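You operate a simulated robot arm through the tools that you are given. There is no shell and no other tool. Be economical: measure what you need, move in short steps, check, and stop when the job is done.

The job below is to be done with a simulated two-armed robot. You get a single attempt, and the scene is never put back.

JOB
Put the grey gap block on the bottom shelf of the nutrunner bench. Then fetch the door hinge c and set it on the bottom shelf of the nutrunner bench. Then take the small yellow bin and put it on the light table. Then put the grey spacer block on the top of the door b kit rack away on the shelf of the control post. Then press the trolley lamp button to switch it out. Then shut the warmer drawer. Then take the lid off the grease jar and lay it down on the top of the trim bench. Then put two of the nut plates from the shelf under the panel frame on the upper deck of the shelf cart. Keep to this order. Set down upright: grey gap block, door hinge C, grey spacer block.

Only the result counts: the job must be done as asked and must still hold three seconds after the hand-in. Knocking over, shifting, dropping, spilling or breaking anything else fails it. Lids that push on must go on centred and level and be pressed home; caps that screw on are set level and turned clockwise until they are tight.

ROBOT AND FRAMES
Two 7-joint arms with fingered hands on one trunk, on a base that drives. Base frame: it is fixed to the floor where the robot stands at the start and does not move with it; the origin is under the middle of the robot, x ahead of it, y to its left, z up; the surface under the hand at the start is at about z = 0.84. Readings come in m, degrees, newtons and seconds.
The left shoulder is at the start at [0.091, 0.125, 1.047], the right one opposite. With the tool pointing down near the work surface each hand reaches from about 0.48 to 0.82 m from the robot's upright axis, wherever it stands, measured 20 degrees to its own side. Places, roughly: bottom shelf of the nutrunner bench [0.7, 1.4, 0.2]; door hinge C [0.5, 2.25, 0.75]; grease jar [0.5, 9.25, 1]; grey gap block [0.5, 0, 0.75]; grey spacer block (5x5x7 cm) [-2.6, 3.2, 1]; light table [0.6, 7.8, 0.9]; nut plate [0.5, 10.25, 0.5]; shelf of the control post (18x32 cm) [-1.96, 0.16, 0.9]; small yellow bin (8x8x8 cm) [-0.1, 3.1, 0.9]; trolley lamp button [-2, 0.6, 1.3]; upper deck of the shelf cart [-2.5, 9.3, 0.6]; warmer drawer [0.4, 8.2, 0.7]. Payload 3.6 kg a hand.
The TCP of each hand is the grasp point between the finger pads, 0.03 m short of the fingertips. In the tool frame z runs along the fingers and y along their closing line. The gripper opens to 0.104 m. The gripper's body begins 0.035 m behind the TCP. The gripper is a hand of 4 fingers: y runs from the thumb to the fingers, the wrist lies at [-0.015, -0.104, -0.178] in the tool frame, and closing takes about 1.5 s.
Orientation is that of the tool frame in the base frame, as a unit quaternion [w, x, y, z]. With the fingers straight down and the wrist toward the robot, the tool's x, y and z point along [0, 1, 0], [1, 0, 0] and [0, 0, -1] of the base frame.

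CONTROLS
- The arms move only by the tool play_rows. It takes "left_commands", "right_commands" or both (then of equal length, played together; a hand with none holds still); each is a list that holds one entry, the list of rows, each a list of 6 numbers: the shift along the tool's x, y, z in m, then the turn, a rotation vector about the tool's x, y, z in rad. In form: [[[x, y, z, wx, wy, wz], ...]]. A call has 1 to 8 rows; each row is the pose to reach, as a shift and turn from the pose commanded when the call began, along the tool's axes at that moment. "left_jaw" and "right_jaw" are, for a hand that has rows, the closure in counts, from 0 (fully open) to 255 (shut), set as the call begins (left out, the last holds). A row lasts 0.2 s, in which the tool goes at most 0.05 m and 8.6 degrees; a call with a longer step from one row to the next is refused whole, and so is a gripper value outside its range. Where a pose cannot be reached the arm comes as near as it can. A force on the tool above 40 N (or 10 N above the force at the start of the call, whichever is more), or a blocked arm, ends the call early, and 0.2 s more pass. The fingers move at their own pace (about 0.072 m/s each) and stop on an object; they squeeze with about 30 N. The grip force told is the motor's: it shows also when the fingers shut on nothing. Time passes only in rows, and 0.2 s behind the last, so rows that repeat a pose let the fingers close. It gives the time, the measured TCP pose, the force on the tool (base axes), the opening and the grip force at its end, in the units of the frame above (readings bear some noise), with the torque about the TCP (base axes, N m) and any sound that the robot's microphone picked up.
- Cameras (640 x 400 px; columns grow to the right, rows downward): "scene" is now at [0.1909, 0.0502, 1.1877]; the picture's right is [0.56, -0.83, 0.00], its down [-0.48, -0.32, -0.82] and it looks along [0.68, 0.46, -0.57] (base axes); focal length 214 px, centre (320, 200). "left" rides on the left gripper at [-0.061, -0.092, -0.13] in its tool frame; the picture's right is [-0.81, -0.28, 0.52], its down [0.53, -0.71, 0.46] and it looks along [0.24, 0.64, 0.72] (tool axes); focal length 275 px, centre (320, 200). "right" rides on the right gripper at [0.061, -0.092, -0.13] in its tool frame; the picture's right is [-0.81, 0.28, -0.52], its down [-0.53, -0.71, 0.46] and it looks along [-0.24, 0.64, 0.72] (tool axes); focal length 275 px, centre (320, 200). There is no depth. A picture from a camera that has moved, and an enlarged one, comes with that camera's place and axes in the base frame and with its lens. The place of the scene camera against the robot may be out by one fixed shift of up to 0.012 m in any direction.
- capture(camera): a new picture of that camera. No time passes.
- lift_body(by): slides the trunk up (or, below 0, down) by that many m; the arms and the scene camera ride with it, the base frame stays. It gives what a move gives, with no picture.
- base_move(legs): drives the robot by 1 to 6 legs, each [ahead, left, turn to the left] in m, m and degrees, along the robot's own axes; the way and the turn of a leg run together, so that a leg with both is an arc; at most 1.5 m and 180 degrees a leg. The arms and the cameras ride along, it lands a little off, and it stops where it bumps. It gives what a move gives.
- hand_shape(shape, hand): the hand has 4 fingers and takes this shape, open, in about a second: jaw (thumb against the fingers, like two jaws); tri (thumb and two fingers); tip (a fingertip pinch); poke (one finger out to press); point (the index stretched); flat (the hand flat); cup (the hand cupped); fist (a fist). The gripper value then closes the fingers along that shape, each until it touches; the sizes above hold for jaw. It gives what a move gives, with no picture.
- head_to(pan, tilt): turns the head with the scene camera to pan (to the left, within 80 degrees either way) and tilt (down, from -29 to 69), counted from straight ahead of the robot. It gives what a move gives.
- close_up(camera, box): a new picture of the part [left, top, right, bottom] of that camera's present view, enlarged. No time passes.
- hand_in(): hands the job in; it is judged then, once.

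Work in short steps. Places have to be worked out from the pictures, the camera data and where the tool is seen: move nearer, look again, correct. Check each grasp and each placing, and mend what went wrong. You have 217 turns and 228 pictures in all, those below and enlarged ones among them. Open the grippers and draw the arms clear of the work before you hand the job in, unless the task says otherwise; then end with one line.

The tools are called after "Emit:" by a JSON object that holds its "op" and its "data". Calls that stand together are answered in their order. play_rows: Moves the arms, as the interface text tells. Its arguments: {"type":"object","properties":{"left_commands":{"type":"array","items":{"type":"array","items":{"type":"array","items":{"type":"number"}}}},"left_jaw":{"type":"number"},"right_commands":{"type":"array","items":{"type":"array","items":{"type":"array","items":{"type":"number"}}}},"right_jaw":{"type":"number"}},"required":[]} The other tools are called the same way: lift_body (by) slides the trunk up or down; hand_shape (shape, hand) gives the hand a shape; base_move (legs) drives the base; head_to (pan, tilt) turns the head that bears the scene camera; capture (camera) takes a picture; close_up (camera, box) takes an enlarged picture of a part of a camera's view; hand_in () hands the job in.

At the start:

```text
time: 0.0
left_position: [0.3149, 0.4507, 1.0476]
left_tool_rot: [0.0, 0.707, 0.707, 0.0]
left_wrist_force: [1.0, 0.4, 0.8]
left_ft_torque: [0.01, 0.03, -0.02]
left_grip_width: 0.1037
left_gripper_force: 0.0
left_shape: jaw
right_position: [0.4209, 0.0088, 1.0747]
right_tool_rot: [0.0, 0.707, 0.707, 0.001]
right_wrist_force: [0.1, 0.4, 0.2]
right_ft_torque: [-0.01, 0.0, -0.02]
right_grip_width: 0.1037
right_gripper_force: 0.1
right_shape: jaw
trunk travel left (down, up): [-0.275, 0.261]
robot x, y, heading: [0.0016, -0.0008, 0.1]
head pan, tilt: [33.8, 35.0]
```

scene: 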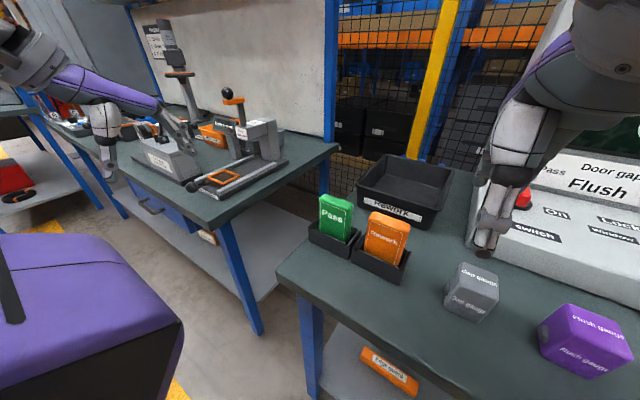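
right: 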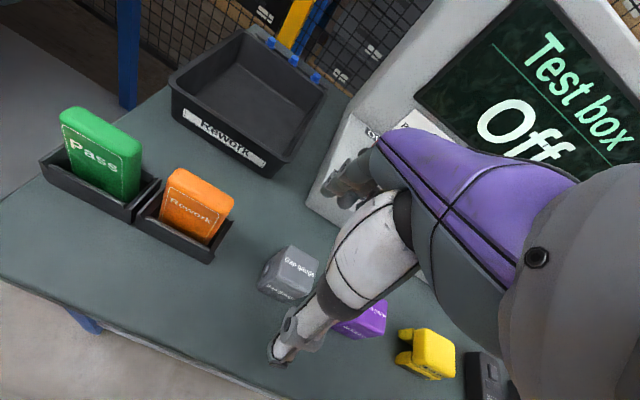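
left: 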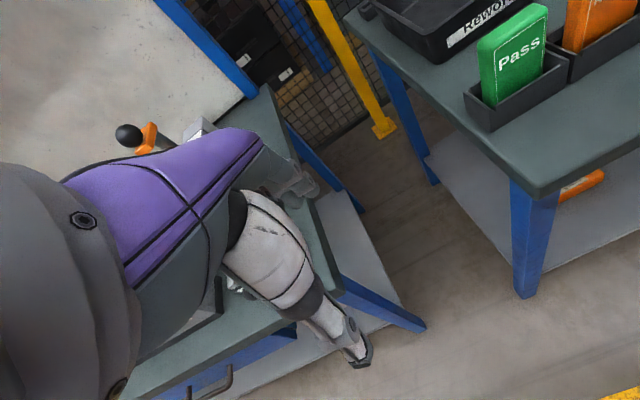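

The grey gap block triangulates to about (0.485, -0.04, 0.875). I'll look at it more closely before picking it, to see how it is turned.

Emit:
{"op": "close_up", "data": {"camera": "scene", "box": [400, 220, 560, 320]}}

Emit:
{"op": "head_to", "data": {"pan": 70, "tilt": 35}}

Emit:
{"op": "capture", "data": {"camera": "scene"}}

```text
4.00 times, centred on (480, 270) of scene
camera zoom: at [0.1909, 0.0502, 1.1877], right [0.56, -0.83, 0.0], down [-0.48, -0.32, -0.82], along [0.68, 0.46, -0.57], focal length 858 px, centre (-320, -80)
```

zoom: 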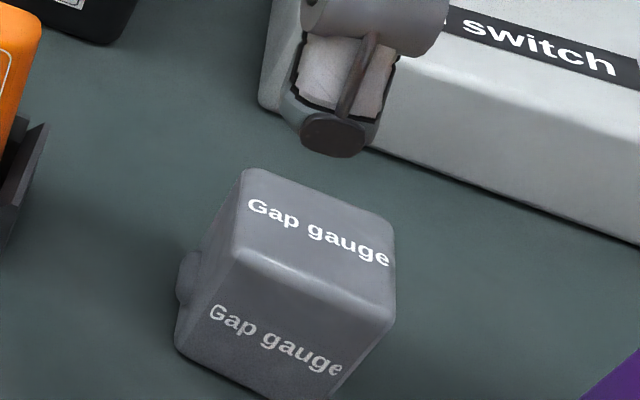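

```text
time: 1.0
left_position: [0.314, 0.4497, 1.0472]
left_tool_rot: [0.001, 0.707, 0.707, 0.0]
left_wrist_force: [0.2, 0.4, 0.6]
left_ft_torque: [-0.03, 0.0, 0.0]
left_grip_width: 0.1035
left_gripper_force: 0.1
left_shape: jaw
right_position: [0.4201, 0.0086, 1.0746]
right_tool_rot: [0.0, 0.707, 0.707, 0.0]
right_wrist_force: [-0.5, 0.9, 0.1]
right_ft_torque: [-0.01, -0.02, -0.02]
right_grip_width: 0.1033
right_gripper_force: 0.0
right_shape: jaw
trunk travel left (down, up): [-0.275, 0.261]
robot x, y, heading: [0.0031, 0.0004, 0.1]
head pan, tilt: [70.0, 35.0]
```

```text
223 pictures are left
camera scene: at [0.1479, 0.084, 1.1878], right [0.94, -0.34, 0.0], down [-0.2, -0.54, -0.82], along [0.28, 0.77, -0.57], focal length 214 px, centre (320, 200)
```

scene: 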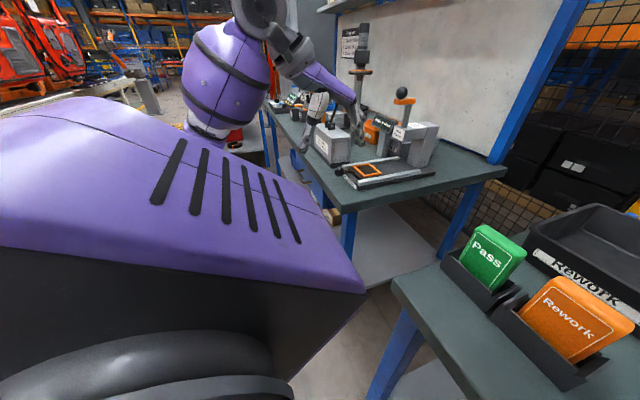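

The block is square to the table, about 5×5×6.5 cm, centred near (0.486, -0.039), with a knob on its +y face. I'll step the base back and to the left so that it falls in the right arm's good reach.

Emit:
{"op": "base_move", "data": {"legs": [[-0.1, 0.15, 0]]}}

Emit:
{"op": "head_to", "data": {"pan": -5, "tilt": 45}}

Emit:
{"op": "capture", "data": {"camera": "scene"}}

```text
time: 3.0
left_position: [0.2116, 0.6008, 1.0465]
left_tool_rot: [0.0, 0.707, 0.707, 0.0]
left_wrist_force: [-0.5, 0.4, 0.5]
left_ft_torque: [-0.01, 0.03, 0.0]
left_grip_width: 0.1037
left_gripper_force: 0.2
left_shape: jaw
right_position: [0.3173, 0.1608, 1.0755]
right_tool_rot: [0.0, 0.706, 0.708, 0.0]
right_wrist_force: [-0.6, 0.7, 0.0]
right_ft_torque: [0.01, 0.01, 0.01]
right_grip_width: 0.1033
right_gripper_force: 0.1
right_shape: jaw
trunk travel left (down, up): [-0.275, 0.261]
robot x, y, heading: [-0.1001, 0.1555, -0.1]
head pan, tilt: [70.0, 35.0]
```

```text
time: 4.5
left_position: [0.213, 0.6013, 1.0473]
left_tool_rot: [-0.001, 0.707, 0.707, 0.0]
left_wrist_force: [-0.4, -0.2, 0.4]
left_ft_torque: [0.02, 0.01, 0.01]
left_grip_width: 0.1038
left_gripper_force: 0.0
left_shape: jaw
right_position: [0.3186, 0.1581, 1.0752]
right_tool_rot: [-0.002, 0.709, 0.705, -0.002]
right_wrist_force: [0.3, -0.2, -0.1]
right_ft_torque: [-0.01, -0.03, 0.0]
right_grip_width: 0.1037
right_gripper_force: 0.1
right_shape: jaw
trunk travel left (down, up): [-0.275, 0.261]
robot x, y, heading: [-0.0985, 0.1504, -0.2]
head pan, tilt: [-5.0, 45.0]
```

```text
222 pictures are left
camera scene: at [0.0908, 0.1916, 1.1791], right [0.46, -0.89, 0.0], down [-0.58, -0.3, -0.76], along [0.67, 0.35, -0.65], focal length 214 px, centre (320, 200)
```

scene: 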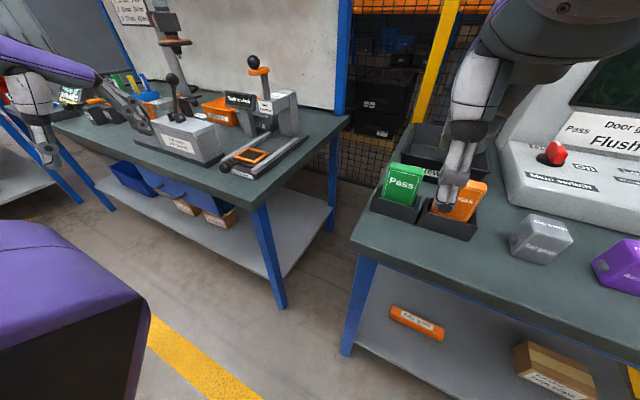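

The head was still turning at that capture. Now I move the right hand over the block, sideways first, then lower to hover.

Emit:
{"op": "play_rows", "data": {"right_commands": [[[-0.04, 0.025, 0, 0, 0, 0], [-0.08, 0.05, 0, 0, 0, 0], [-0.12, 0.08, 0, 0, 0, 0], [-0.155, 0.11, 0, 0, 0, 0], [-0.18, 0.14, 0.02, 0, 0, 0], [-0.197, 0.167, 0.05, 0, 0, 0], [-0.197, 0.167, 0.09, 0, 0, 0], [-0.197, 0.167, 0.09, 0, 0, 0]]], "right_jaw": 0}}

Emit:
{"op": "capture", "data": {"camera": "right"}}

Emit:
{"op": "capture", "data": {"camera": "scene"}}

```text
time: 6.3
left_position: [0.212, 0.603, 1.0475]
left_tool_rot: [0.001, 0.707, 0.708, 0.0]
left_wrist_force: [-0.3, -0.8, 0.6]
left_ft_torque: [-0.02, 0.02, -0.03]
left_grip_width: 0.1037
left_gripper_force: 0.0
left_shape: jaw
right_position: [0.4872, -0.036, 0.9871]
right_tool_rot: [-0.001, 0.707, 0.708, 0.0]
right_wrist_force: [-0.4, -0.5, 0.5]
right_ft_torque: [-0.01, 0.0, 0.01]
right_grip_width: 0.104
right_gripper_force: 0.1
right_shape: jaw
trunk travel left (down, up): [-0.275, 0.261]
robot x, y, heading: [-0.1034, 0.1518, -0.1]
head pan, tilt: [-5.0, 45.0]
```

```text
221 pictures are left
camera right: at [0.3962, 0.0256, 1.1179], right [0.27, -0.81, 0.52], down [-0.71, -0.53, -0.46], along [0.64, -0.24, -0.72], focal length 275 px, centre (320, 200)
```

right: 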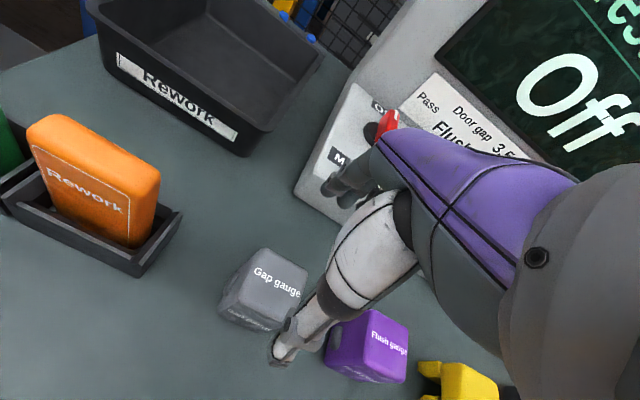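

```text
220 pictures are left
camera scene: at [0.0965, 0.1461, 1.173], right [-0.09, -1.0, 0.0], down [-0.7, 0.06, -0.71], along [0.7, -0.06, -0.71], focal length 214 px, centre (320, 200)
```

scene: 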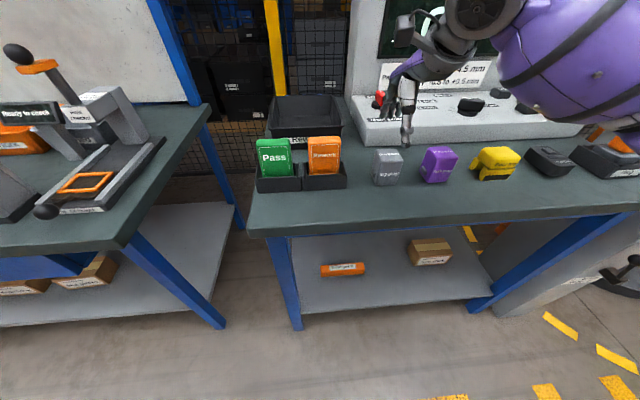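

The right camera confirms the block at (0.485, -0.037) between the open jaws. I lower to z ≈ 0.878 and close on it.

Emit:
{"op": "play_rows", "data": {"right_commands": [[[-0.002, -0.001, 0.04, 0, 0, 0], [-0.002, -0.001, 0.08, 0, 0, 0], [-0.002, -0.001, 0.109, 0, 0, 0], [-0.002, -0.001, 0.109, 0, 0, 0]]]}}

Emit:
{"op": "play_rows", "data": {"right_commands": [[[0, 0, 0, 0, 0, 0], [0, 0, 0, 0, 0, 0], [0, 0, 0, 0, 0, 0], [0, 0, 0, 0, 0, 0], [0, 0, 0, 0, 0, 0], [0, 0, 0, 0, 0, 0], [0, 0, 0, 0, 0, 0], [0, 0, 0, 0, 0, 0]]], "right_jaw": 255}}

Emit:
{"op": "capture", "data": {"camera": "right"}}

```text
time: 7.3
left_position: [0.2118, 0.6024, 1.0478]
left_tool_rot: [0.0, 0.707, 0.707, 0.0]
left_wrist_force: [0.0, -0.4, 0.7]
left_ft_torque: [0.04, -0.03, 0.02]
left_grip_width: 0.1035
left_gripper_force: 0.1
left_shape: jaw
right_position: [0.4853, -0.0401, 0.8771]
right_tool_rot: [0.0, 0.707, 0.707, 0.0]
right_wrist_force: [0.0, 0.3, -0.3]
right_ft_torque: [-0.05, 0.0, -0.02]
right_grip_width: 0.1038
right_gripper_force: 0.1
right_shape: jaw
trunk travel left (down, up): [-0.275, 0.261]
robot x, y, heading: [-0.1025, 0.1513, -0.0]
head pan, tilt: [-5.0, 45.0]
```

```text
time: 9.1
left_position: [0.212, 0.602, 1.0474]
left_tool_rot: [0.001, 0.707, 0.707, 0.0]
left_wrist_force: [0.5, 0.1, -0.6]
left_ft_torque: [0.02, -0.01, -0.01]
left_grip_width: 0.1037
left_gripper_force: 0.0
left_shape: jaw
right_position: [0.4853, -0.0398, 0.8776]
right_tool_rot: [0.0, 0.707, 0.707, 0.001]
right_wrist_force: [2.8, 0.2, 3.3]
right_ft_torque: [-0.13, -0.2, 0.02]
right_grip_width: 0.0497
right_gripper_force: 30.4
right_shape: jaw
trunk travel left (down, up): [-0.275, 0.261]
robot x, y, heading: [-0.1049, 0.1541, -0.1]
head pan, tilt: [-5.0, 45.0]
```

```text
219 pictures are left
camera right: at [0.3944, 0.0219, 1.0084], right [0.27, -0.81, 0.52], down [-0.71, -0.53, -0.46], along [0.64, -0.24, -0.72], focal length 275 px, centre (320, 200)
```

right: 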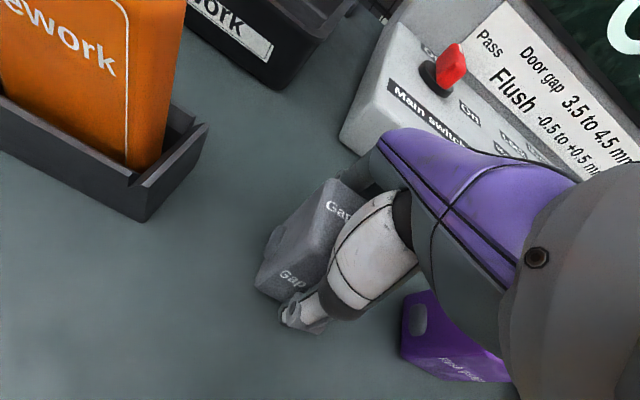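

Gripped (width 0.0497). I lift 0.2 m, back off, drive left along the benches, and look at the nutrunner bench's shelf.

Emit:
{"op": "play_rows", "data": {"right_commands": [[[0, 0, -0.05, 0, 0, 0], [0, 0, -0.1, 0, 0, 0], [0, 0, -0.15, 0, 0, 0], [0, 0, -0.18, 0, 0, 0]]]}}

Emit:
{"op": "base_move", "data": {"legs": [[-0.3, 0, 0], [0, 1.15, 0]]}}

Emit:
{"op": "head_to", "data": {"pan": 0, "tilt": 40}}

Emit:
{"op": "capture", "data": {"camera": "scene"}}

```text
time: 10.1
left_position: [0.2126, 0.6015, 1.0475]
left_tool_rot: [0.0, 0.707, 0.707, 0.0]
left_wrist_force: [0.5, 0.0, -0.4]
left_ft_torque: [0.0, 0.0, -0.01]
left_grip_width: 0.1036
left_gripper_force: 0.0
left_shape: jaw
right_position: [0.4839, -0.0408, 1.0569]
right_tool_rot: [-0.001, 0.708, 0.707, 0.0]
right_wrist_force: [-0.5, -0.3, -1.4]
right_ft_torque: [-0.01, -0.06, -0.01]
right_grip_width: 0.0493
right_gripper_force: 29.5
right_shape: jaw
trunk travel left (down, up): [-0.275, 0.261]
robot x, y, heading: [-0.1034, 0.1484, -0.1]
head pan, tilt: [-5.0, 45.0]
```

```text
time: 22.1
left_position: [-0.0673, 1.7455, 1.0486]
left_tool_rot: [0.0, 0.713, 0.701, 0.0]
left_wrist_force: [-0.1, 0.1, -0.3]
left_ft_torque: [0.03, 0.0, 0.01]
left_grip_width: 0.1034
left_gripper_force: 0.1
left_shape: jaw
right_position: [0.195, 1.0989, 1.0568]
right_tool_rot: [0.001, 0.713, 0.701, 0.0]
right_wrist_force: [-0.6, 0.5, -1.6]
right_ft_torque: [-0.01, -0.01, -0.01]
right_grip_width: 0.0491
right_gripper_force: 30.4
right_shape: jaw
trunk travel left (down, up): [-0.275, 0.261]
robot x, y, heading: [-0.3877, 1.299, -1.0]
head pan, tilt: [-5.0, 45.0]
```

```text
time: 22.7
left_position: [-0.0668, 1.7463, 1.0476]
left_tool_rot: [0.001, 0.713, 0.701, 0.0]
left_wrist_force: [-0.5, -0.5, -0.2]
left_ft_torque: [-0.02, -0.01, -0.02]
left_grip_width: 0.1038
left_gripper_force: 0.0
left_shape: jaw
right_position: [0.1943, 1.0995, 1.0567]
right_tool_rot: [-0.001, 0.713, 0.701, 0.0]
right_wrist_force: [0.3, 0.0, -2.0]
right_ft_torque: [-0.02, 0.02, -0.01]
right_grip_width: 0.0496
right_gripper_force: 30.0
right_shape: jaw
trunk travel left (down, up): [-0.275, 0.261]
robot x, y, heading: [-0.3864, 1.3003, -1.0]
head pan, tilt: [0.0, 40.0]
```

```text
218 pictures are left
camera scene: at [-0.1856, 1.2988, 1.1801], right [-0.02, -1.0, 0.0], down [-0.64, 0.01, -0.77], along [0.77, -0.01, -0.64], focal length 214 px, centre (320, 200)
```

scene: 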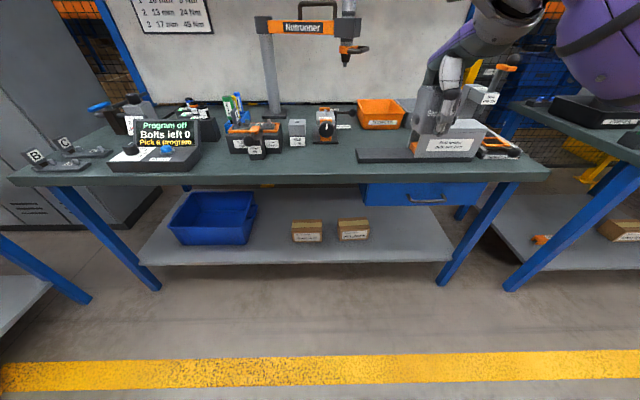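

The shelf under the nutrunner bench is recessed (its front edge near x ≈ 0.46, table edge near 0.29), with a clear strip in front of the cardboard boxes. I'll lower the trunk and the hand out here in the aisle before going under the bench.

Emit:
{"op": "lift_body", "data": {"by": -0.27}}

Emit:
{"op": "play_rows", "data": {"right_commands": [[[0, 0, 0.05, 0, 0, 0], [0, 0, 0.1, 0, 0, 0], [0, 0, 0.15, 0, 0, 0], [0, 0, 0.2, 0, 0, 0], [0, 0, 0.25, 0, 0, 0], [0, 0, 0.3, 0, 0, 0], [0, 0, 0.35, 0, 0, 0], [0, 0, 0.4, 0, 0, 0]]]}}

Emit:
{"op": "head_to", "data": {"pan": 0, "tilt": 30}}

Emit:
{"op": "capture", "data": {"camera": "scene"}}

```text
time: 25.5
left_position: [-0.0669, 1.7462, 0.7779]
left_tool_rot: [0.0, 0.714, 0.7, 0.0]
left_wrist_force: [-0.9, -0.4, -0.3]
left_ft_torque: [-0.03, 0.0, 0.0]
left_grip_width: 0.1034
left_gripper_force: 0.1
left_shape: jaw
right_position: [0.1945, 1.0985, 0.787]
right_tool_rot: [0.0, 0.713, 0.701, 0.0]
right_wrist_force: [0.3, 0.3, -1.3]
right_ft_torque: [-0.03, -0.05, 0.0]
right_grip_width: 0.0493
right_gripper_force: 30.2
right_shape: jaw
trunk travel left (down, up): [-0.005, 0.531]
robot x, y, heading: [-0.3885, 1.3042, -1.0]
head pan, tilt: [0.0, 40.0]
```

```text
time: 27.3
left_position: [-0.0672, 1.7461, 0.7781]
left_tool_rot: [0.0, 0.713, 0.701, 0.0]
left_wrist_force: [-0.7, -0.4, -0.3]
left_ft_torque: [0.02, 0.01, -0.03]
left_grip_width: 0.1038
left_gripper_force: 0.0
left_shape: jaw
right_position: [0.194, 1.0986, 0.385]
right_tool_rot: [0.0, 0.713, 0.701, 0.0]
right_wrist_force: [-0.6, -0.4, -1.0]
right_ft_torque: [0.0, 0.0, -0.05]
right_grip_width: 0.0492
right_gripper_force: 30.7
right_shape: jaw
trunk travel left (down, up): [-0.005, 0.531]
robot x, y, heading: [-0.3886, 1.3057, -0.9]
head pan, tilt: [0.0, 40.0]
```

```text
time: 28.0
left_position: [-0.0667, 1.7465, 0.7783]
left_tool_rot: [0.0, 0.713, 0.701, 0.0]
left_wrist_force: [0.4, -0.1, 0.4]
left_ft_torque: [0.0, 0.06, -0.02]
left_grip_width: 0.1036
left_gripper_force: 0.0
left_shape: jaw
right_position: [0.1939, 1.0982, 0.3851]
right_tool_rot: [-0.001, 0.713, 0.701, -0.001]
right_wrist_force: [0.4, -0.1, -2.9]
right_ft_torque: [-0.05, 0.02, 0.01]
right_grip_width: 0.0491
right_gripper_force: 30.6
right_shape: jaw
trunk travel left (down, up): [-0.005, 0.531]
robot x, y, heading: [-0.3845, 1.2966, -1.0]
head pan, tilt: [0.0, 30.0]
```

```text
217 pictures are left
camera scene: at [-0.0968, 1.2974, 0.9168], right [-0.02, -1.0, 0.0], down [-0.5, 0.01, -0.87], along [0.87, -0.01, -0.5], focal length 214 px, centre (320, 200)
```

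scene: 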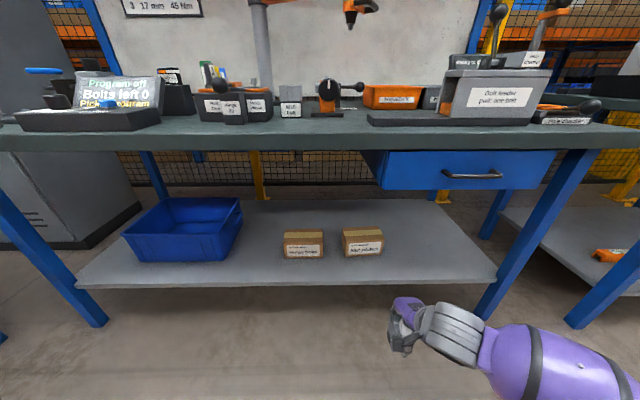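

Shelf height looks like z ≈ 0.24, its front edge at x ≈ 0.44, and the box fronts at x ≈ 0.57–0.61. I retract the left hand so it won't touch the bench edge, then drive in with the block toward (0.515, 1.245).

Emit:
{"op": "play_rows", "data": {"left_commands": [[[0, -0.04, 0, 0, 0, 0], [0, -0.08, 0, 0, 0, 0], [0, -0.12, 0, 0, 0, 0], [0, -0.12, 0, 0, 0, 0]]]}}

Emit:
{"op": "base_move", "data": {"legs": [[0, 0.145, 1], [0.2, 0, 0]]}}

Emit:
{"op": "capture", "data": {"camera": "scene"}}

Emit:
{"op": "capture", "data": {"camera": "right"}}

```text
time: 29.0
left_position: [-0.1879, 1.7461, 0.7766]
left_tool_rot: [0.0, 0.713, 0.701, -0.001]
left_wrist_force: [0.4, -0.1, 0.5]
left_ft_torque: [-0.03, -0.01, 0.0]
left_grip_width: 0.1039
left_gripper_force: 0.1
left_shape: jaw
right_position: [0.1943, 1.0991, 0.3861]
right_tool_rot: [0.0, 0.714, 0.701, 0.0]
right_wrist_force: [-0.8, 0.5, -1.5]
right_ft_torque: [-0.04, 0.02, 0.0]
right_grip_width: 0.049
right_gripper_force: 30.2
right_shape: jaw
trunk travel left (down, up): [-0.005, 0.531]
robot x, y, heading: [-0.3891, 1.302, -0.9]
head pan, tilt: [0.0, 30.0]
```

```text
time: 32.1
left_position: [0.0041, 1.8938, 0.7757]
left_tool_rot: [0.0, 0.706, 0.708, 0.0]
left_wrist_force: [0.5, 0.3, -0.8]
left_ft_torque: [0.01, -0.04, -0.04]
left_grip_width: 0.1039
left_gripper_force: 0.2
left_shape: jaw
right_position: [0.3997, 1.2546, 0.3853]
right_tool_rot: [0.0, 0.706, 0.708, -0.001]
right_wrist_force: [-0.3, 0.4, -2.5]
right_ft_torque: [0.02, 0.0, 0.01]
right_grip_width: 0.0493
right_gripper_force: 30.1
right_shape: jaw
trunk travel left (down, up): [-0.005, 0.531]
robot x, y, heading: [-0.1896, 1.4495, 0.2]
head pan, tilt: [0.0, 30.0]
```

```text
216 pictures are left
camera scene: at [0.1046, 1.4475, 0.9168], right [0.0, -1.0, 0.0], down [-0.5, 0.0, -0.87], along [0.87, 0.0, -0.5], focal length 214 px, centre (320, 200)
```

scene: 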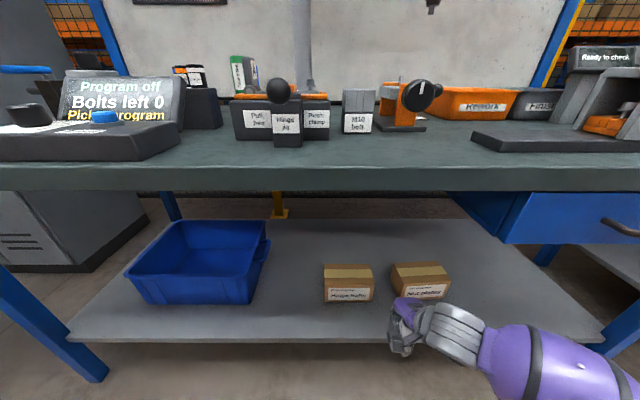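

```text
215 pictures are left
camera right: at [0.3084, 1.3155, 0.5165], right [0.28, -0.81, 0.52], down [-0.71, -0.53, -0.45], along [0.64, -0.24, -0.73], focal length 275 px, centre (320, 200)
```

right: 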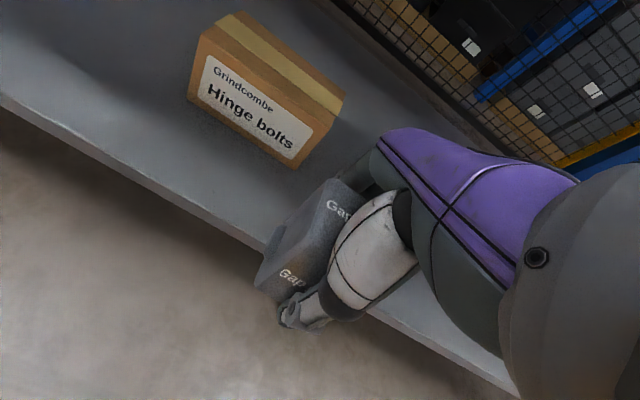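

The block hangs about 6 cm short of the shelf edge (edge near x ≈ 0.465, boxes from x ≈ 0.58). I drive forward 0.125 and slightly right.

Emit:
{"op": "base_move", "data": {"legs": [[0.125, -0.02, 0]]}}

Emit:
{"op": "capture", "data": {"camera": "right"}}

Emit:
{"op": "capture", "data": {"camera": "scene"}}

```text
time: 33.4
left_position: [0.1242, 1.8747, 0.7769]
left_tool_rot: [0.001, 0.707, 0.707, 0.0]
left_wrist_force: [-0.3, -0.3, 0.1]
left_ft_torque: [0.01, -0.01, 0.0]
left_grip_width: 0.1038
left_gripper_force: 0.1
left_shape: jaw
right_position: [0.5193, 1.2351, 0.3855]
right_tool_rot: [-0.001, 0.707, 0.707, -0.001]
right_wrist_force: [-0.1, -0.4, -2.5]
right_ft_torque: [0.0, -0.03, 0.0]
right_grip_width: 0.0487
right_gripper_force: 30.1
right_shape: jaw
trunk travel left (down, up): [-0.005, 0.531]
robot x, y, heading: [-0.066, 1.424, 0.2]
head pan, tilt: [0.0, 30.0]
```

```text
214 pictures are left
camera right: at [0.4276, 1.2954, 0.5165], right [0.28, -0.81, 0.52], down [-0.71, -0.53, -0.45], along [0.64, -0.24, -0.73], focal length 275 px, centre (320, 200)
```

right: 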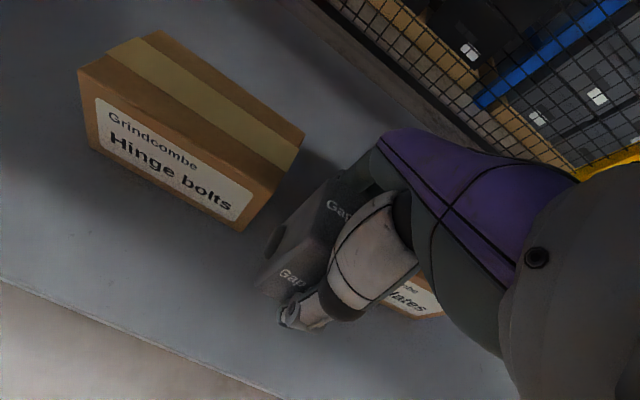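

```text
213 pictures are left
camera scene: at [0.2241, 1.4277, 0.9168], right [0.0, -1.0, 0.0], down [-0.5, 0.0, -0.87], along [0.87, 0.0, -0.5], focal length 214 px, centre (320, 200)
```

scene: 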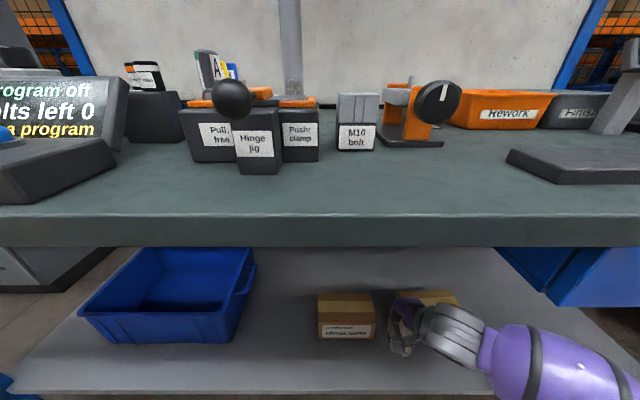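

Re-triangulating with the right camera puts the shelf near z ≈ 0.26 and the box fronts at x ≈ 0.555. I pull back 2.4 cm to x ≈ 0.495 and lower to just above the shelf.

Emit:
{"op": "play_rows", "data": {"right_commands": [[[0, -0.024, 0, 0, 0, 0], [0, -0.024, 0.03, 0, 0, 0], [0, -0.024, 0.06, 0, 0, 0], [0, -0.024, 0.07, 0, 0, 0], [0, -0.024, 0.075, 0, 0, 0], [0, -0.024, 0.08, 0, 0, 0], [0, -0.024, 0.085, 0, 0, 0], [0, -0.024, 0.09, 0, 0, 0]]]}}

Emit:
{"op": "capture", "data": {"camera": "right"}}

```text
time: 35.1
left_position: [0.1246, 1.8746, 0.776]
left_tool_rot: [0.001, 0.707, 0.707, 0.0]
left_wrist_force: [0.2, 0.0, -0.2]
left_ft_torque: [-0.03, -0.02, 0.0]
left_grip_width: 0.1038
left_gripper_force: 0.0
left_shape: jaw
right_position: [0.4952, 1.2322, 0.3471]
right_tool_rot: [-0.003, 0.706, 0.708, -0.003]
right_wrist_force: [-0.4, -0.6, -2.5]
right_ft_torque: [-0.02, -0.03, 0.0]
right_grip_width: 0.0487
right_gripper_force: 29.8
right_shape: jaw
right hand out of reach, approached as far as the arm can: row 3, 4, 5, 6, 7, 8
trunk travel left (down, up): [-0.005, 0.531]
robot x, y, heading: [-0.0676, 1.4294, 0.1]
head pan, tilt: [0.0, 30.0]
```

```text
212 pictures are left
camera right: at [0.4057, 1.2944, 0.4784], right [0.28, -0.81, 0.51], down [-0.72, -0.53, -0.45], along [0.64, -0.24, -0.73], focal length 275 px, centre (320, 200)
```

right: 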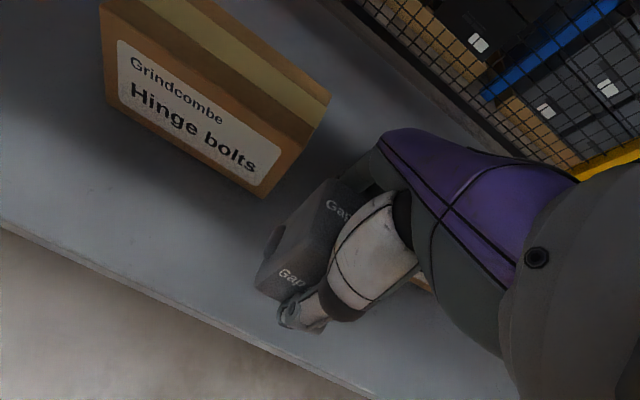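

The arm cannot go lower in this posture. I'll back the base 0.12 m and stretch the arm instead.

Emit:
{"op": "base_move", "data": {"legs": [[-0.13, 0, 0]]}}

Emit:
{"op": "play_rows", "data": {"right_commands": [[[0, 0.04, 0, 0, 0, 0], [0, 0.08, 0, 0, 0, 0], [0, 0.13, 0.0, 0, 0, 0], [0, 0.13, 0.02, 0, 0, 0], [0, 0.13, 0.03, 0, 0, 0], [0, 0.13, 0.04, 0, 0, 0], [0, 0.13, 0.045, 0, 0, 0], [0, 0.13, 0.045, 0, 0, 0]]]}}

```text
time: 36.4
left_position: [-0.0032, 1.8742, 0.7757]
left_tool_rot: [0.0, 0.708, 0.706, 0.001]
left_wrist_force: [0.1, 0.2, -0.1]
left_ft_torque: [0.01, 0.0, -0.02]
left_grip_width: 0.1037
left_gripper_force: 0.1
left_shape: jaw
right_position: [0.3668, 1.2315, 0.3467]
right_tool_rot: [-0.003, 0.708, 0.706, -0.002]
right_wrist_force: [0.5, 0.0, -2.1]
right_ft_torque: [0.01, 0.02, 0.02]
right_grip_width: 0.0484
right_gripper_force: 30.0
right_shape: jaw
trunk travel left (down, up): [-0.005, 0.531]
robot x, y, heading: [-0.1962, 1.427, -0.2]
head pan, tilt: [0.0, 30.0]
```

```text
time: 38.2
left_position: [-0.0032, 1.8735, 0.7761]
left_tool_rot: [0.0, 0.708, 0.707, 0.0]
left_wrist_force: [-0.2, -0.2, -0.6]
left_ft_torque: [-0.02, -0.01, 0.02]
left_grip_width: 0.1039
left_gripper_force: 0.1
left_shape: jaw
right_position: [0.4954, 1.2315, 0.2999]
right_tool_rot: [-0.004, 0.708, 0.706, -0.002]
right_wrist_force: [0.3, 0.3, -1.8]
right_ft_torque: [0.0, -0.03, 0.0]
right_grip_width: 0.0489
right_gripper_force: 29.4
right_shape: jaw
trunk travel left (down, up): [-0.005, 0.531]
robot x, y, heading: [-0.1954, 1.4242, -0.2]
head pan, tilt: [0.0, 30.0]
```

That works; now z = 0.30 with no contact. I look to see the remaining gap.

Emit:
{"op": "capture", "data": {"camera": "right"}}

Emit:
{"op": "capture", "data": {"camera": "scene"}}

```text
211 pictures are left
camera right: at [0.406, 1.2933, 0.432], right [0.28, -0.81, 0.51], down [-0.72, -0.53, -0.45], along [0.64, -0.24, -0.73], focal length 275 px, centre (320, 200)
```

right: 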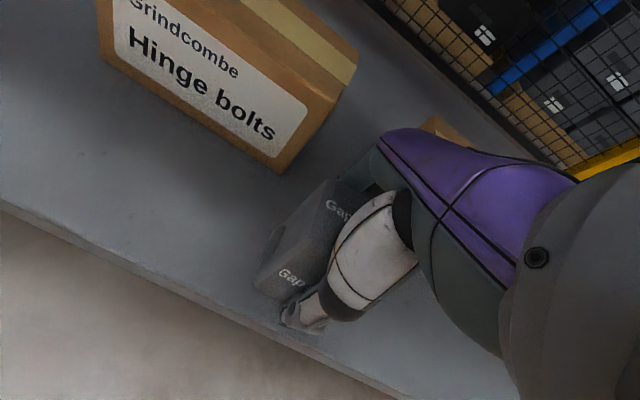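

```text
210 pictures are left
camera scene: at [0.0956, 1.427, 0.9168], right [0.0, -1.0, 0.0], down [-0.5, 0.0, -0.87], along [0.87, 0.0, -0.5], focal length 214 px, centre (320, 200)
```

scene: 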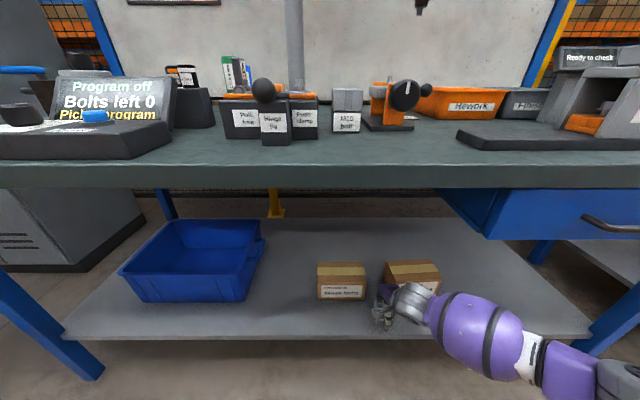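

The shelf is at z ≈ 0.25 and the edge at x ≈ 0.445, so the block is well inside. I lower in small steps to touch.

Emit:
{"op": "play_rows", "data": {"right_commands": [[[0, 0, 0.004, 0, 0, 0], [0, 0, 0.007, 0, 0, 0], [0, 0, 0.01, 0, 0, 0], [0, 0, 0.012, 0, 0, 0], [0, 0, 0.014, 0, 0, 0], [0, 0, 0.015, 0, 0, 0]]]}}

```text
time: 39.6
left_position: [-0.0029, 1.8733, 0.7771]
left_tool_rot: [0.0, 0.708, 0.707, 0.001]
left_wrist_force: [-0.3, 0.2, -1.0]
left_ft_torque: [-0.01, 0.01, 0.01]
left_grip_width: 0.1041
left_gripper_force: 0.1
left_shape: jaw
right_position: [0.4948, 1.2321, 0.285]
right_tool_rot: [-0.003, 0.708, 0.706, -0.003]
right_wrist_force: [-0.2, 0.1, -2.6]
right_ft_torque: [-0.01, -0.03, 0.01]
right_grip_width: 0.0486
right_gripper_force: 30.1
right_shape: jaw
trunk travel left (down, up): [-0.005, 0.531]
robot x, y, heading: [-0.1933, 1.428, -0.1]
head pan, tilt: [0.0, 30.0]
```

No contact yet; continuing in 2–3 mm steps.

Emit:
{"op": "play_rows", "data": {"right_commands": [[[0, 0, 0.003, 0, 0, 0], [0, 0, 0.006, 0, 0, 0], [0, 0, 0.009, 0, 0, 0], [0, 0, 0.012, 0, 0, 0]]]}}

Emit:
{"op": "play_rows", "data": {"right_commands": [[[0, 0, 0.003, 0, 0, 0], [0, 0, 0.006, 0, 0, 0], [0, 0, 0.009, 0, 0, 0], [0, 0, 0.012, 0, 0, 0]]]}}

Emit:
{"op": "capture", "data": {"camera": "right"}}

```text
time: 40.6
left_position: [-0.0045, 1.8749, 0.777]
left_tool_rot: [0.001, 0.708, 0.706, 0.001]
left_wrist_force: [-0.2, -0.2, 0.6]
left_ft_torque: [0.0, -0.02, -0.01]
left_grip_width: 0.104
left_gripper_force: 0.1
left_shape: jaw
right_position: [0.4969, 1.233, 0.2807]
right_tool_rot: [-0.001, 0.708, 0.706, 0.002]
right_wrist_force: [-7.8, -0.3, 38.7]
right_ft_torque: [-0.07, -0.24, 0.0]
right_grip_width: 0.0467
right_gripper_force: 30.3
right_shape: jaw
trunk travel left (down, up): [-0.005, 0.531]
robot x, y, heading: [-0.1988, 1.4273, -0.1]
head pan, tilt: [0.0, 30.0]
```

```text
time: 41.0
left_position: [-0.0044, 1.8728, 0.7758]
left_tool_rot: [0.0, 0.708, 0.706, 0.0]
left_wrist_force: [-0.3, -0.9, 0.3]
left_ft_torque: [0.01, 0.01, -0.05]
left_grip_width: 0.1038
left_gripper_force: 0.1
left_shape: jaw
right_position: [0.5003, 1.2321, 0.2805]
right_tool_rot: [0.0, 0.707, 0.707, 0.006]
right_wrist_force: [-3.3, -1.0, 20.0]
right_ft_torque: [-0.08, -0.17, -0.02]
right_grip_width: 0.0455
right_gripper_force: 29.9
right_shape: jaw
trunk travel left (down, up): [-0.005, 0.531]
robot x, y, heading: [-0.1983, 1.4259, 0.0]
head pan, tilt: [0.0, 30.0]
stopped in row 1 (right hand): the force on the tool passed its limit at 53 N (the readings are from after the stop); the commanded pose is now the measured one
```

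```text
209 pictures are left
camera right: at [0.4093, 1.2935, 0.411], right [0.27, -0.81, 0.51], down [-0.71, -0.53, -0.47], along [0.65, -0.24, -0.72], focal length 275 px, centre (320, 200)
```

right: 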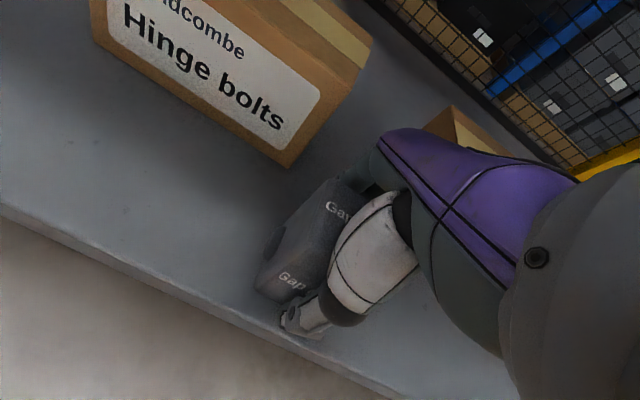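

Touching down on the shelf (about 20 N). I release partially so the fingers don't reach the box, then rise.

Emit:
{"op": "play_rows", "data": {"right_commands": [[[0, 0, -0.001, 0, 0, 0], [0, 0, -0.001, 0, 0, 0], [0, 0, -0.001, 0, 0, 0], [0, 0, -0.001, 0, 0, 0], [0, 0, -0.001, 0, 0, 0]]], "right_jaw": 80}}

Emit:
{"op": "capture", "data": {"camera": "right"}}

```text
time: 42.2
left_position: [-0.0021, 1.8736, 0.7756]
left_tool_rot: [0.0, 0.707, 0.707, -0.001]
left_wrist_force: [0.9, -0.1, -0.9]
left_ft_torque: [0.01, 0.03, -0.03]
left_grip_width: 0.1038
left_gripper_force: 0.1
left_shape: jaw
right_position: [0.4983, 1.2329, 0.2777]
right_tool_rot: [-0.002, 0.708, 0.706, 0.002]
right_wrist_force: [-0.3, 0.2, -1.2]
right_ft_torque: [0.01, -0.03, -0.03]
right_grip_width: 0.0708
right_gripper_force: 0.1
right_shape: jaw
trunk travel left (down, up): [-0.005, 0.531]
robot x, y, heading: [-0.1988, 1.4238, -0.3]
head pan, tilt: [0.0, 30.0]
```

```text
208 pictures are left
camera right: at [0.4084, 1.2934, 0.4081], right [0.27, -0.81, 0.51], down [-0.71, -0.53, -0.46], along [0.64, -0.24, -0.73], focal length 275 px, centre (320, 200)
```

right: 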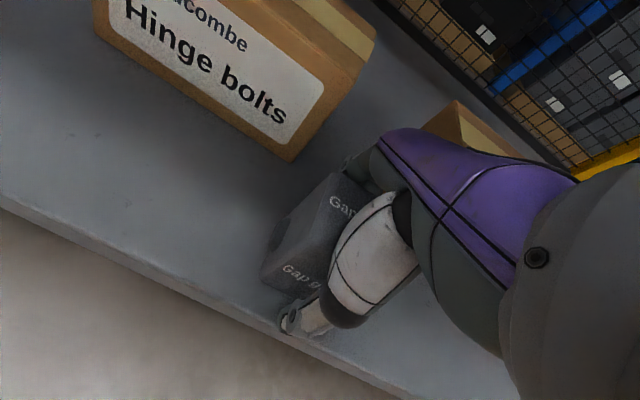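

The block stands free. I rise straight up 0.1 m and back the robot out.

Emit:
{"op": "play_rows", "data": {"right_commands": [[[0, 0, -0.03, 0, 0, 0], [0, 0, -0.07, 0, 0, 0], [0, 0, -0.11, 0, 0, 0], [0, 0, -0.12, 0, 0, 0]]]}}

Emit:
{"op": "base_move", "data": {"legs": [[-0.35, 0, 0]]}}

Emit:
{"op": "capture", "data": {"camera": "scene"}}

```text
time: 43.2
left_position: [-0.0026, 1.8735, 0.7765]
left_tool_rot: [0.0, 0.708, 0.706, 0.0]
left_wrist_force: [1.3, 0.6, -0.3]
left_ft_torque: [0.0, 0.01, -0.03]
left_grip_width: 0.1037
left_gripper_force: 0.1
left_shape: jaw
right_position: [0.4996, 1.2324, 0.3988]
right_tool_rot: [-0.002, 0.708, 0.707, 0.002]
right_wrist_force: [0.8, -0.4, 0.2]
right_ft_torque: [0.01, 0.01, 0.01]
right_grip_width: 0.071
right_gripper_force: 0.1
right_shape: jaw
trunk travel left (down, up): [-0.005, 0.531]
robot x, y, heading: [-0.1931, 1.425, -0.1]
head pan, tilt: [0.0, 30.0]
```

```text
time: 45.5
left_position: [-0.352, 1.8738, 0.7776]
left_tool_rot: [0.0, 0.71, 0.705, 0.0]
left_wrist_force: [0.3, -0.5, -0.6]
left_ft_torque: [0.02, 0.01, -0.03]
left_grip_width: 0.1037
left_gripper_force: 0.0
left_shape: jaw
right_position: [0.1467, 1.2304, 0.3968]
right_tool_rot: [-0.002, 0.71, 0.705, 0.002]
right_wrist_force: [0.3, 0.0, 0.4]
right_ft_torque: [-0.01, 0.0, 0.01]
right_grip_width: 0.071
right_gripper_force: 0.1
right_shape: jaw
trunk travel left (down, up): [-0.005, 0.531]
robot x, y, heading: [-0.5505, 1.4253, -0.6]
head pan, tilt: [0.0, 30.0]
```

```text
207 pictures are left
camera scene: at [-0.2565, 1.4272, 0.9169], right [-0.01, -1.0, 0.0], down [-0.5, 0.0, -0.87], along [0.87, -0.01, -0.5], focal length 214 px, centre (320, 200)
```

scene: 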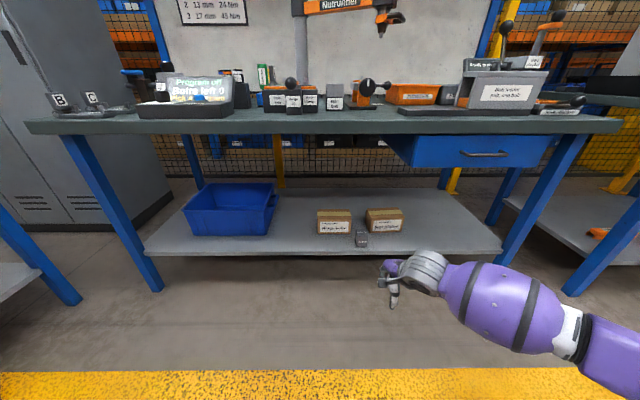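

The gap block stands upright on the shelf. Next comes hinge C at the bench's left end: I raise the trunk and hand, drive left, and look.

Emit:
{"op": "play_rows", "data": {"right_commands": [[[0, 0, -0.05, 0, 0, 0], [0, 0, -0.1, 0, 0, 0], [0, 0, -0.15, 0, 0, 0], [0, 0, -0.2, 0, 0, 0], [0, 0, -0.25, 0, 0, 0], [0, 0, -0.3, 0, 0, 0], [0, 0, -0.35, 0, 0, 0], [0, 0, -0.38, 0, 0, 0]]], "right_jaw": 0}}

Emit:
{"op": "lift_body", "data": {"by": 0.27}}

Emit:
{"op": "base_move", "data": {"legs": [[0.2, 0.8, 0.6]]}}

Emit:
{"op": "head_to", "data": {"pan": 5, "tilt": 40}}

Emit:
{"op": "capture", "data": {"camera": "scene"}}

Emit:
{"op": "capture", "data": {"camera": "right"}}

```text
time: 47.3
left_position: [-0.3523, 1.875, 0.7766]
left_tool_rot: [0.0, 0.709, 0.705, -0.001]
left_wrist_force: [0.7, -0.4, -0.7]
left_ft_torque: [0.01, 0.01, -0.03]
left_grip_width: 0.1036
left_gripper_force: 0.2
left_shape: jaw
right_position: [0.145, 1.2285, 0.777]
right_tool_rot: [-0.003, 0.709, 0.705, 0.002]
right_wrist_force: [0.6, 0.7, -0.2]
right_ft_torque: [-0.01, 0.01, 0.02]
right_grip_width: 0.1037
right_gripper_force: 0.0
right_shape: jaw
trunk travel left (down, up): [-0.005, 0.531]
robot x, y, heading: [-0.546, 1.427, -0.2]
head pan, tilt: [0.0, 30.0]
```

```text
time: 50.0
left_position: [-0.352, 1.8743, 1.0453]
left_tool_rot: [0.0, 0.71, 0.704, 0.0]
left_wrist_force: [-0.8, -0.1, -0.9]
left_ft_torque: [0.02, 0.04, 0.02]
left_grip_width: 0.1036
left_gripper_force: 0.1
left_shape: jaw
right_position: [0.1466, 1.2282, 1.0475]
right_tool_rot: [-0.003, 0.71, 0.705, 0.002]
right_wrist_force: [-0.5, -0.1, 0.3]
right_ft_torque: [0.02, 0.0, 0.02]
right_grip_width: 0.1036
right_gripper_force: 0.1
right_shape: jaw
trunk travel left (down, up): [-0.275, 0.261]
robot x, y, heading: [-0.5503, 1.4268, -0.3]
head pan, tilt: [0.0, 30.0]
```

```text
time: 57.5
left_position: [-0.1578, 2.6872, 1.0463]
left_tool_rot: [0.0, 0.704, 0.71, -0.001]
left_wrist_force: [-0.5, 0.5, 0.0]
left_ft_torque: [0.01, 0.04, 0.0]
left_grip_width: 0.1038
left_gripper_force: 0.0
left_shape: jaw
right_position: [0.3514, 2.049, 1.0475]
right_tool_rot: [-0.001, 0.704, 0.71, 0.002]
right_wrist_force: [-0.6, -0.1, -0.2]
right_ft_torque: [-0.02, 0.01, 0.02]
right_grip_width: 0.1037
right_gripper_force: 0.0
right_shape: jaw
trunk travel left (down, up): [-0.275, 0.261]
robot x, y, heading: [-0.3441, 2.2388, 0.5]
head pan, tilt: [0.0, 30.0]
```

```text
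time: 58.2
left_position: [-0.158, 2.6864, 1.0467]
left_tool_rot: [0.0, 0.704, 0.71, 0.0]
left_wrist_force: [0.0, 0.5, -0.4]
left_ft_torque: [-0.04, -0.03, 0.02]
left_grip_width: 0.1039
left_gripper_force: 0.0
left_shape: jaw
right_position: [0.3518, 2.0479, 1.0478]
right_tool_rot: [-0.002, 0.705, 0.71, 0.002]
right_wrist_force: [0.0, 0.6, -0.5]
right_ft_torque: [0.04, 0.01, 0.04]
right_grip_width: 0.1037
right_gripper_force: 0.1
right_shape: jaw
trunk travel left (down, up): [-0.275, 0.261]
robot x, y, heading: [-0.3496, 2.2376, 0.6]
head pan, tilt: [5.0, 40.0]
```

```text
206 pictures are left
camera scene: at [-0.1437, 2.2478, 1.1803], right [0.1, -1.0, 0.0], down [-0.64, -0.06, -0.77], along [0.76, 0.07, -0.64], focal length 214 px, centre (320, 200)
```

scene: 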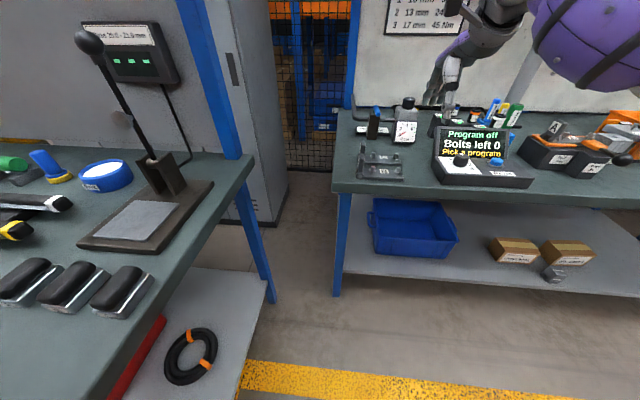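

```text
205 pictures are left
camera right: at [0.2606, 2.1084, 1.1782], right [0.28, -0.81, 0.51], down [-0.71, -0.54, -0.46], along [0.65, -0.23, -0.73], focal length 275 px, centre (320, 200)
```

right: 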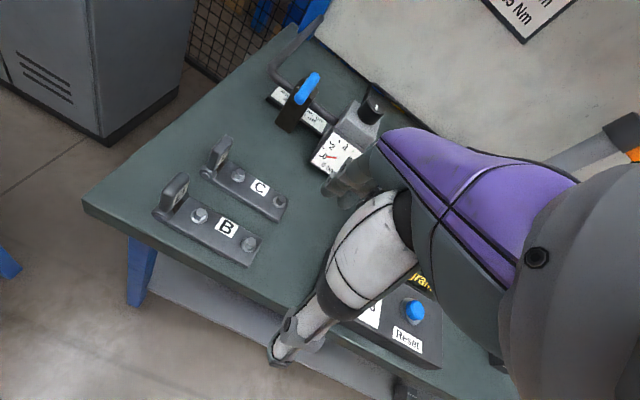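

Emit:
{"op": "close_up", "data": {"camera": "right", "box": [130, 120, 330, 280]}}

Emit:
{"op": "close_up", "data": {"camera": "scene", "box": [330, 90, 490, 200]}}

```text
2.50 times, centred on (230, 200) of right
camera zoom: at [0.2606, 2.1084, 1.1782], right [0.28, -0.81, 0.51], down [-0.71, -0.54, -0.46], along [0.65, -0.23, -0.73], focal length 688 px, centre (545, 200)
```

zoom: 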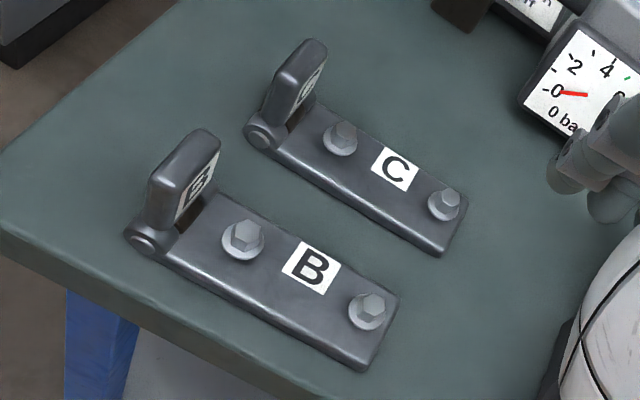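

```text
3.64 times, centred on (410, 145) of scene
camera zoom: at [-0.1437, 2.2478, 1.1803], right [0.1, -1.0, 0.0], down [-0.64, -0.06, -0.77], along [0.76, 0.07, -0.64], focal length 780 px, centre (-7, 400)
```

zoom: 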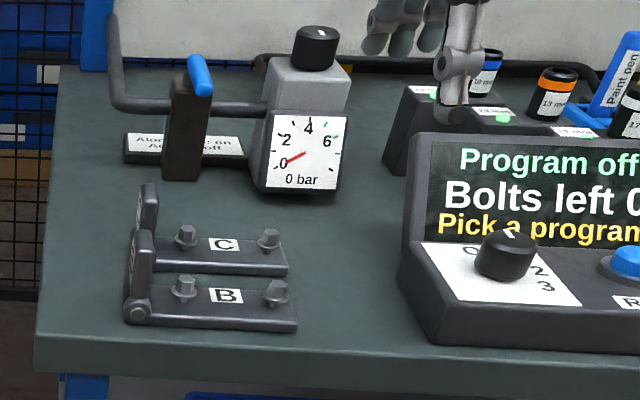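

Hinge C is a bar along y at about x ≈ 0.476–0.51, y ≈ 2.05–2.16, with a leaf standing up at its +y end; B lies right in front. I drive so the hand comes above C's middle, then look again for height.

Emit:
{"op": "base_move", "data": {"legs": [[0.141, 0.047, -0.5]]}}

Emit:
{"op": "capture", "data": {"camera": "right"}}

```text
time: 59.7
left_position: [-0.0232, 2.7269, 1.0462]
left_tool_rot: [0.0, 0.707, 0.708, 0.001]
left_wrist_force: [0.8, 0.0, 0.0]
left_ft_torque: [0.08, -0.01, 0.0]
left_grip_width: 0.1038
left_gripper_force: 0.1
left_shape: jaw
right_position: [0.4836, 2.0852, 1.0471]
right_tool_rot: [-0.002, 0.705, 0.71, 0.001]
right_wrist_force: [-0.4, -0.7, 1.0]
right_ft_torque: [0.0, -0.02, 0.01]
right_grip_width: 0.1036
right_gripper_force: 0.0
right_shape: jaw
trunk travel left (down, up): [-0.275, 0.261]
robot x, y, heading: [-0.2151, 2.2769, 0.2]
head pan, tilt: [5.0, 40.0]
stopped in leg 1: the robot was blocked; the commanded pose is now the measured one
```

```text
202 pictures are left
camera right: at [0.3915, 2.1458, 1.1782], right [0.28, -0.81, 0.51], down [-0.71, -0.53, -0.46], along [0.65, -0.24, -0.73], focal length 275 px, centre (320, 200)
```

right: 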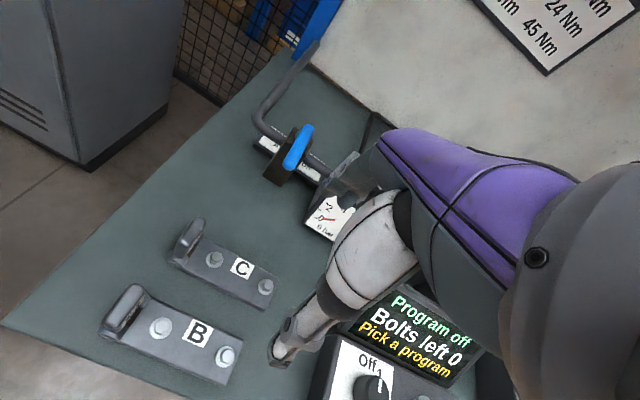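

The base was blocked near the left neighbour bench. I look left to see what touched before moving on.

Emit:
{"op": "head_to", "data": {"pan": 60, "tilt": 45}}

Emit:
{"op": "capture", "data": {"camera": "scene"}}

Emit:
{"op": "capture", "data": {"camera": "left"}}

```text
time: 60.9
left_position: [-0.0241, 2.7281, 1.0471]
left_tool_rot: [0.0, 0.706, 0.708, 0.0]
left_wrist_force: [-0.3, -0.7, 0.6]
left_ft_torque: [-0.01, 0.01, -0.01]
left_grip_width: 0.1038
left_gripper_force: 0.1
left_shape: jaw
right_position: [0.4826, 2.0875, 1.0488]
right_tool_rot: [-0.002, 0.705, 0.709, 0.001]
right_wrist_force: [0.4, 0.4, 0.7]
right_ft_torque: [0.02, 0.0, 0.01]
right_grip_width: 0.1037
right_gripper_force: 0.0
right_shape: jaw
trunk travel left (down, up): [-0.275, 0.261]
robot x, y, heading: [-0.2183, 2.28, 0.1]
head pan, tilt: [60.0, 45.0]
```

```text
201 pictures are left
camera scene: at [-0.0559, 2.3506, 1.1729], right [0.87, -0.5, 0.0], down [-0.35, -0.61, -0.71], along [0.35, 0.61, -0.71], focal length 214 px, centre (320, 200)
```

scene: 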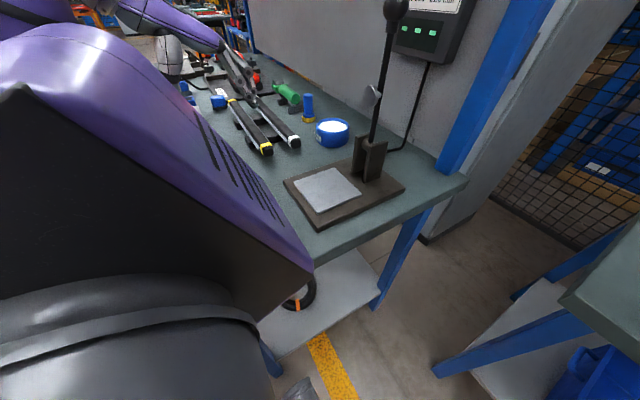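

```text
200 pictures are left
camera left: at [-0.1151, 2.6655, 1.1782], right [-0.27, -0.81, -0.52], down [-0.72, 0.53, -0.46], along [0.64, 0.25, -0.73], focal length 275 px, centre (320, 200)
```

left: 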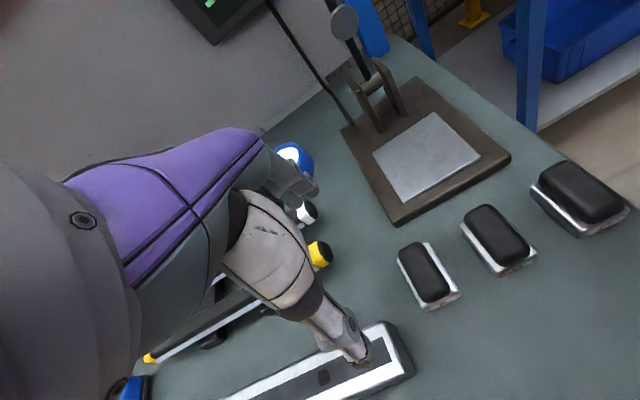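

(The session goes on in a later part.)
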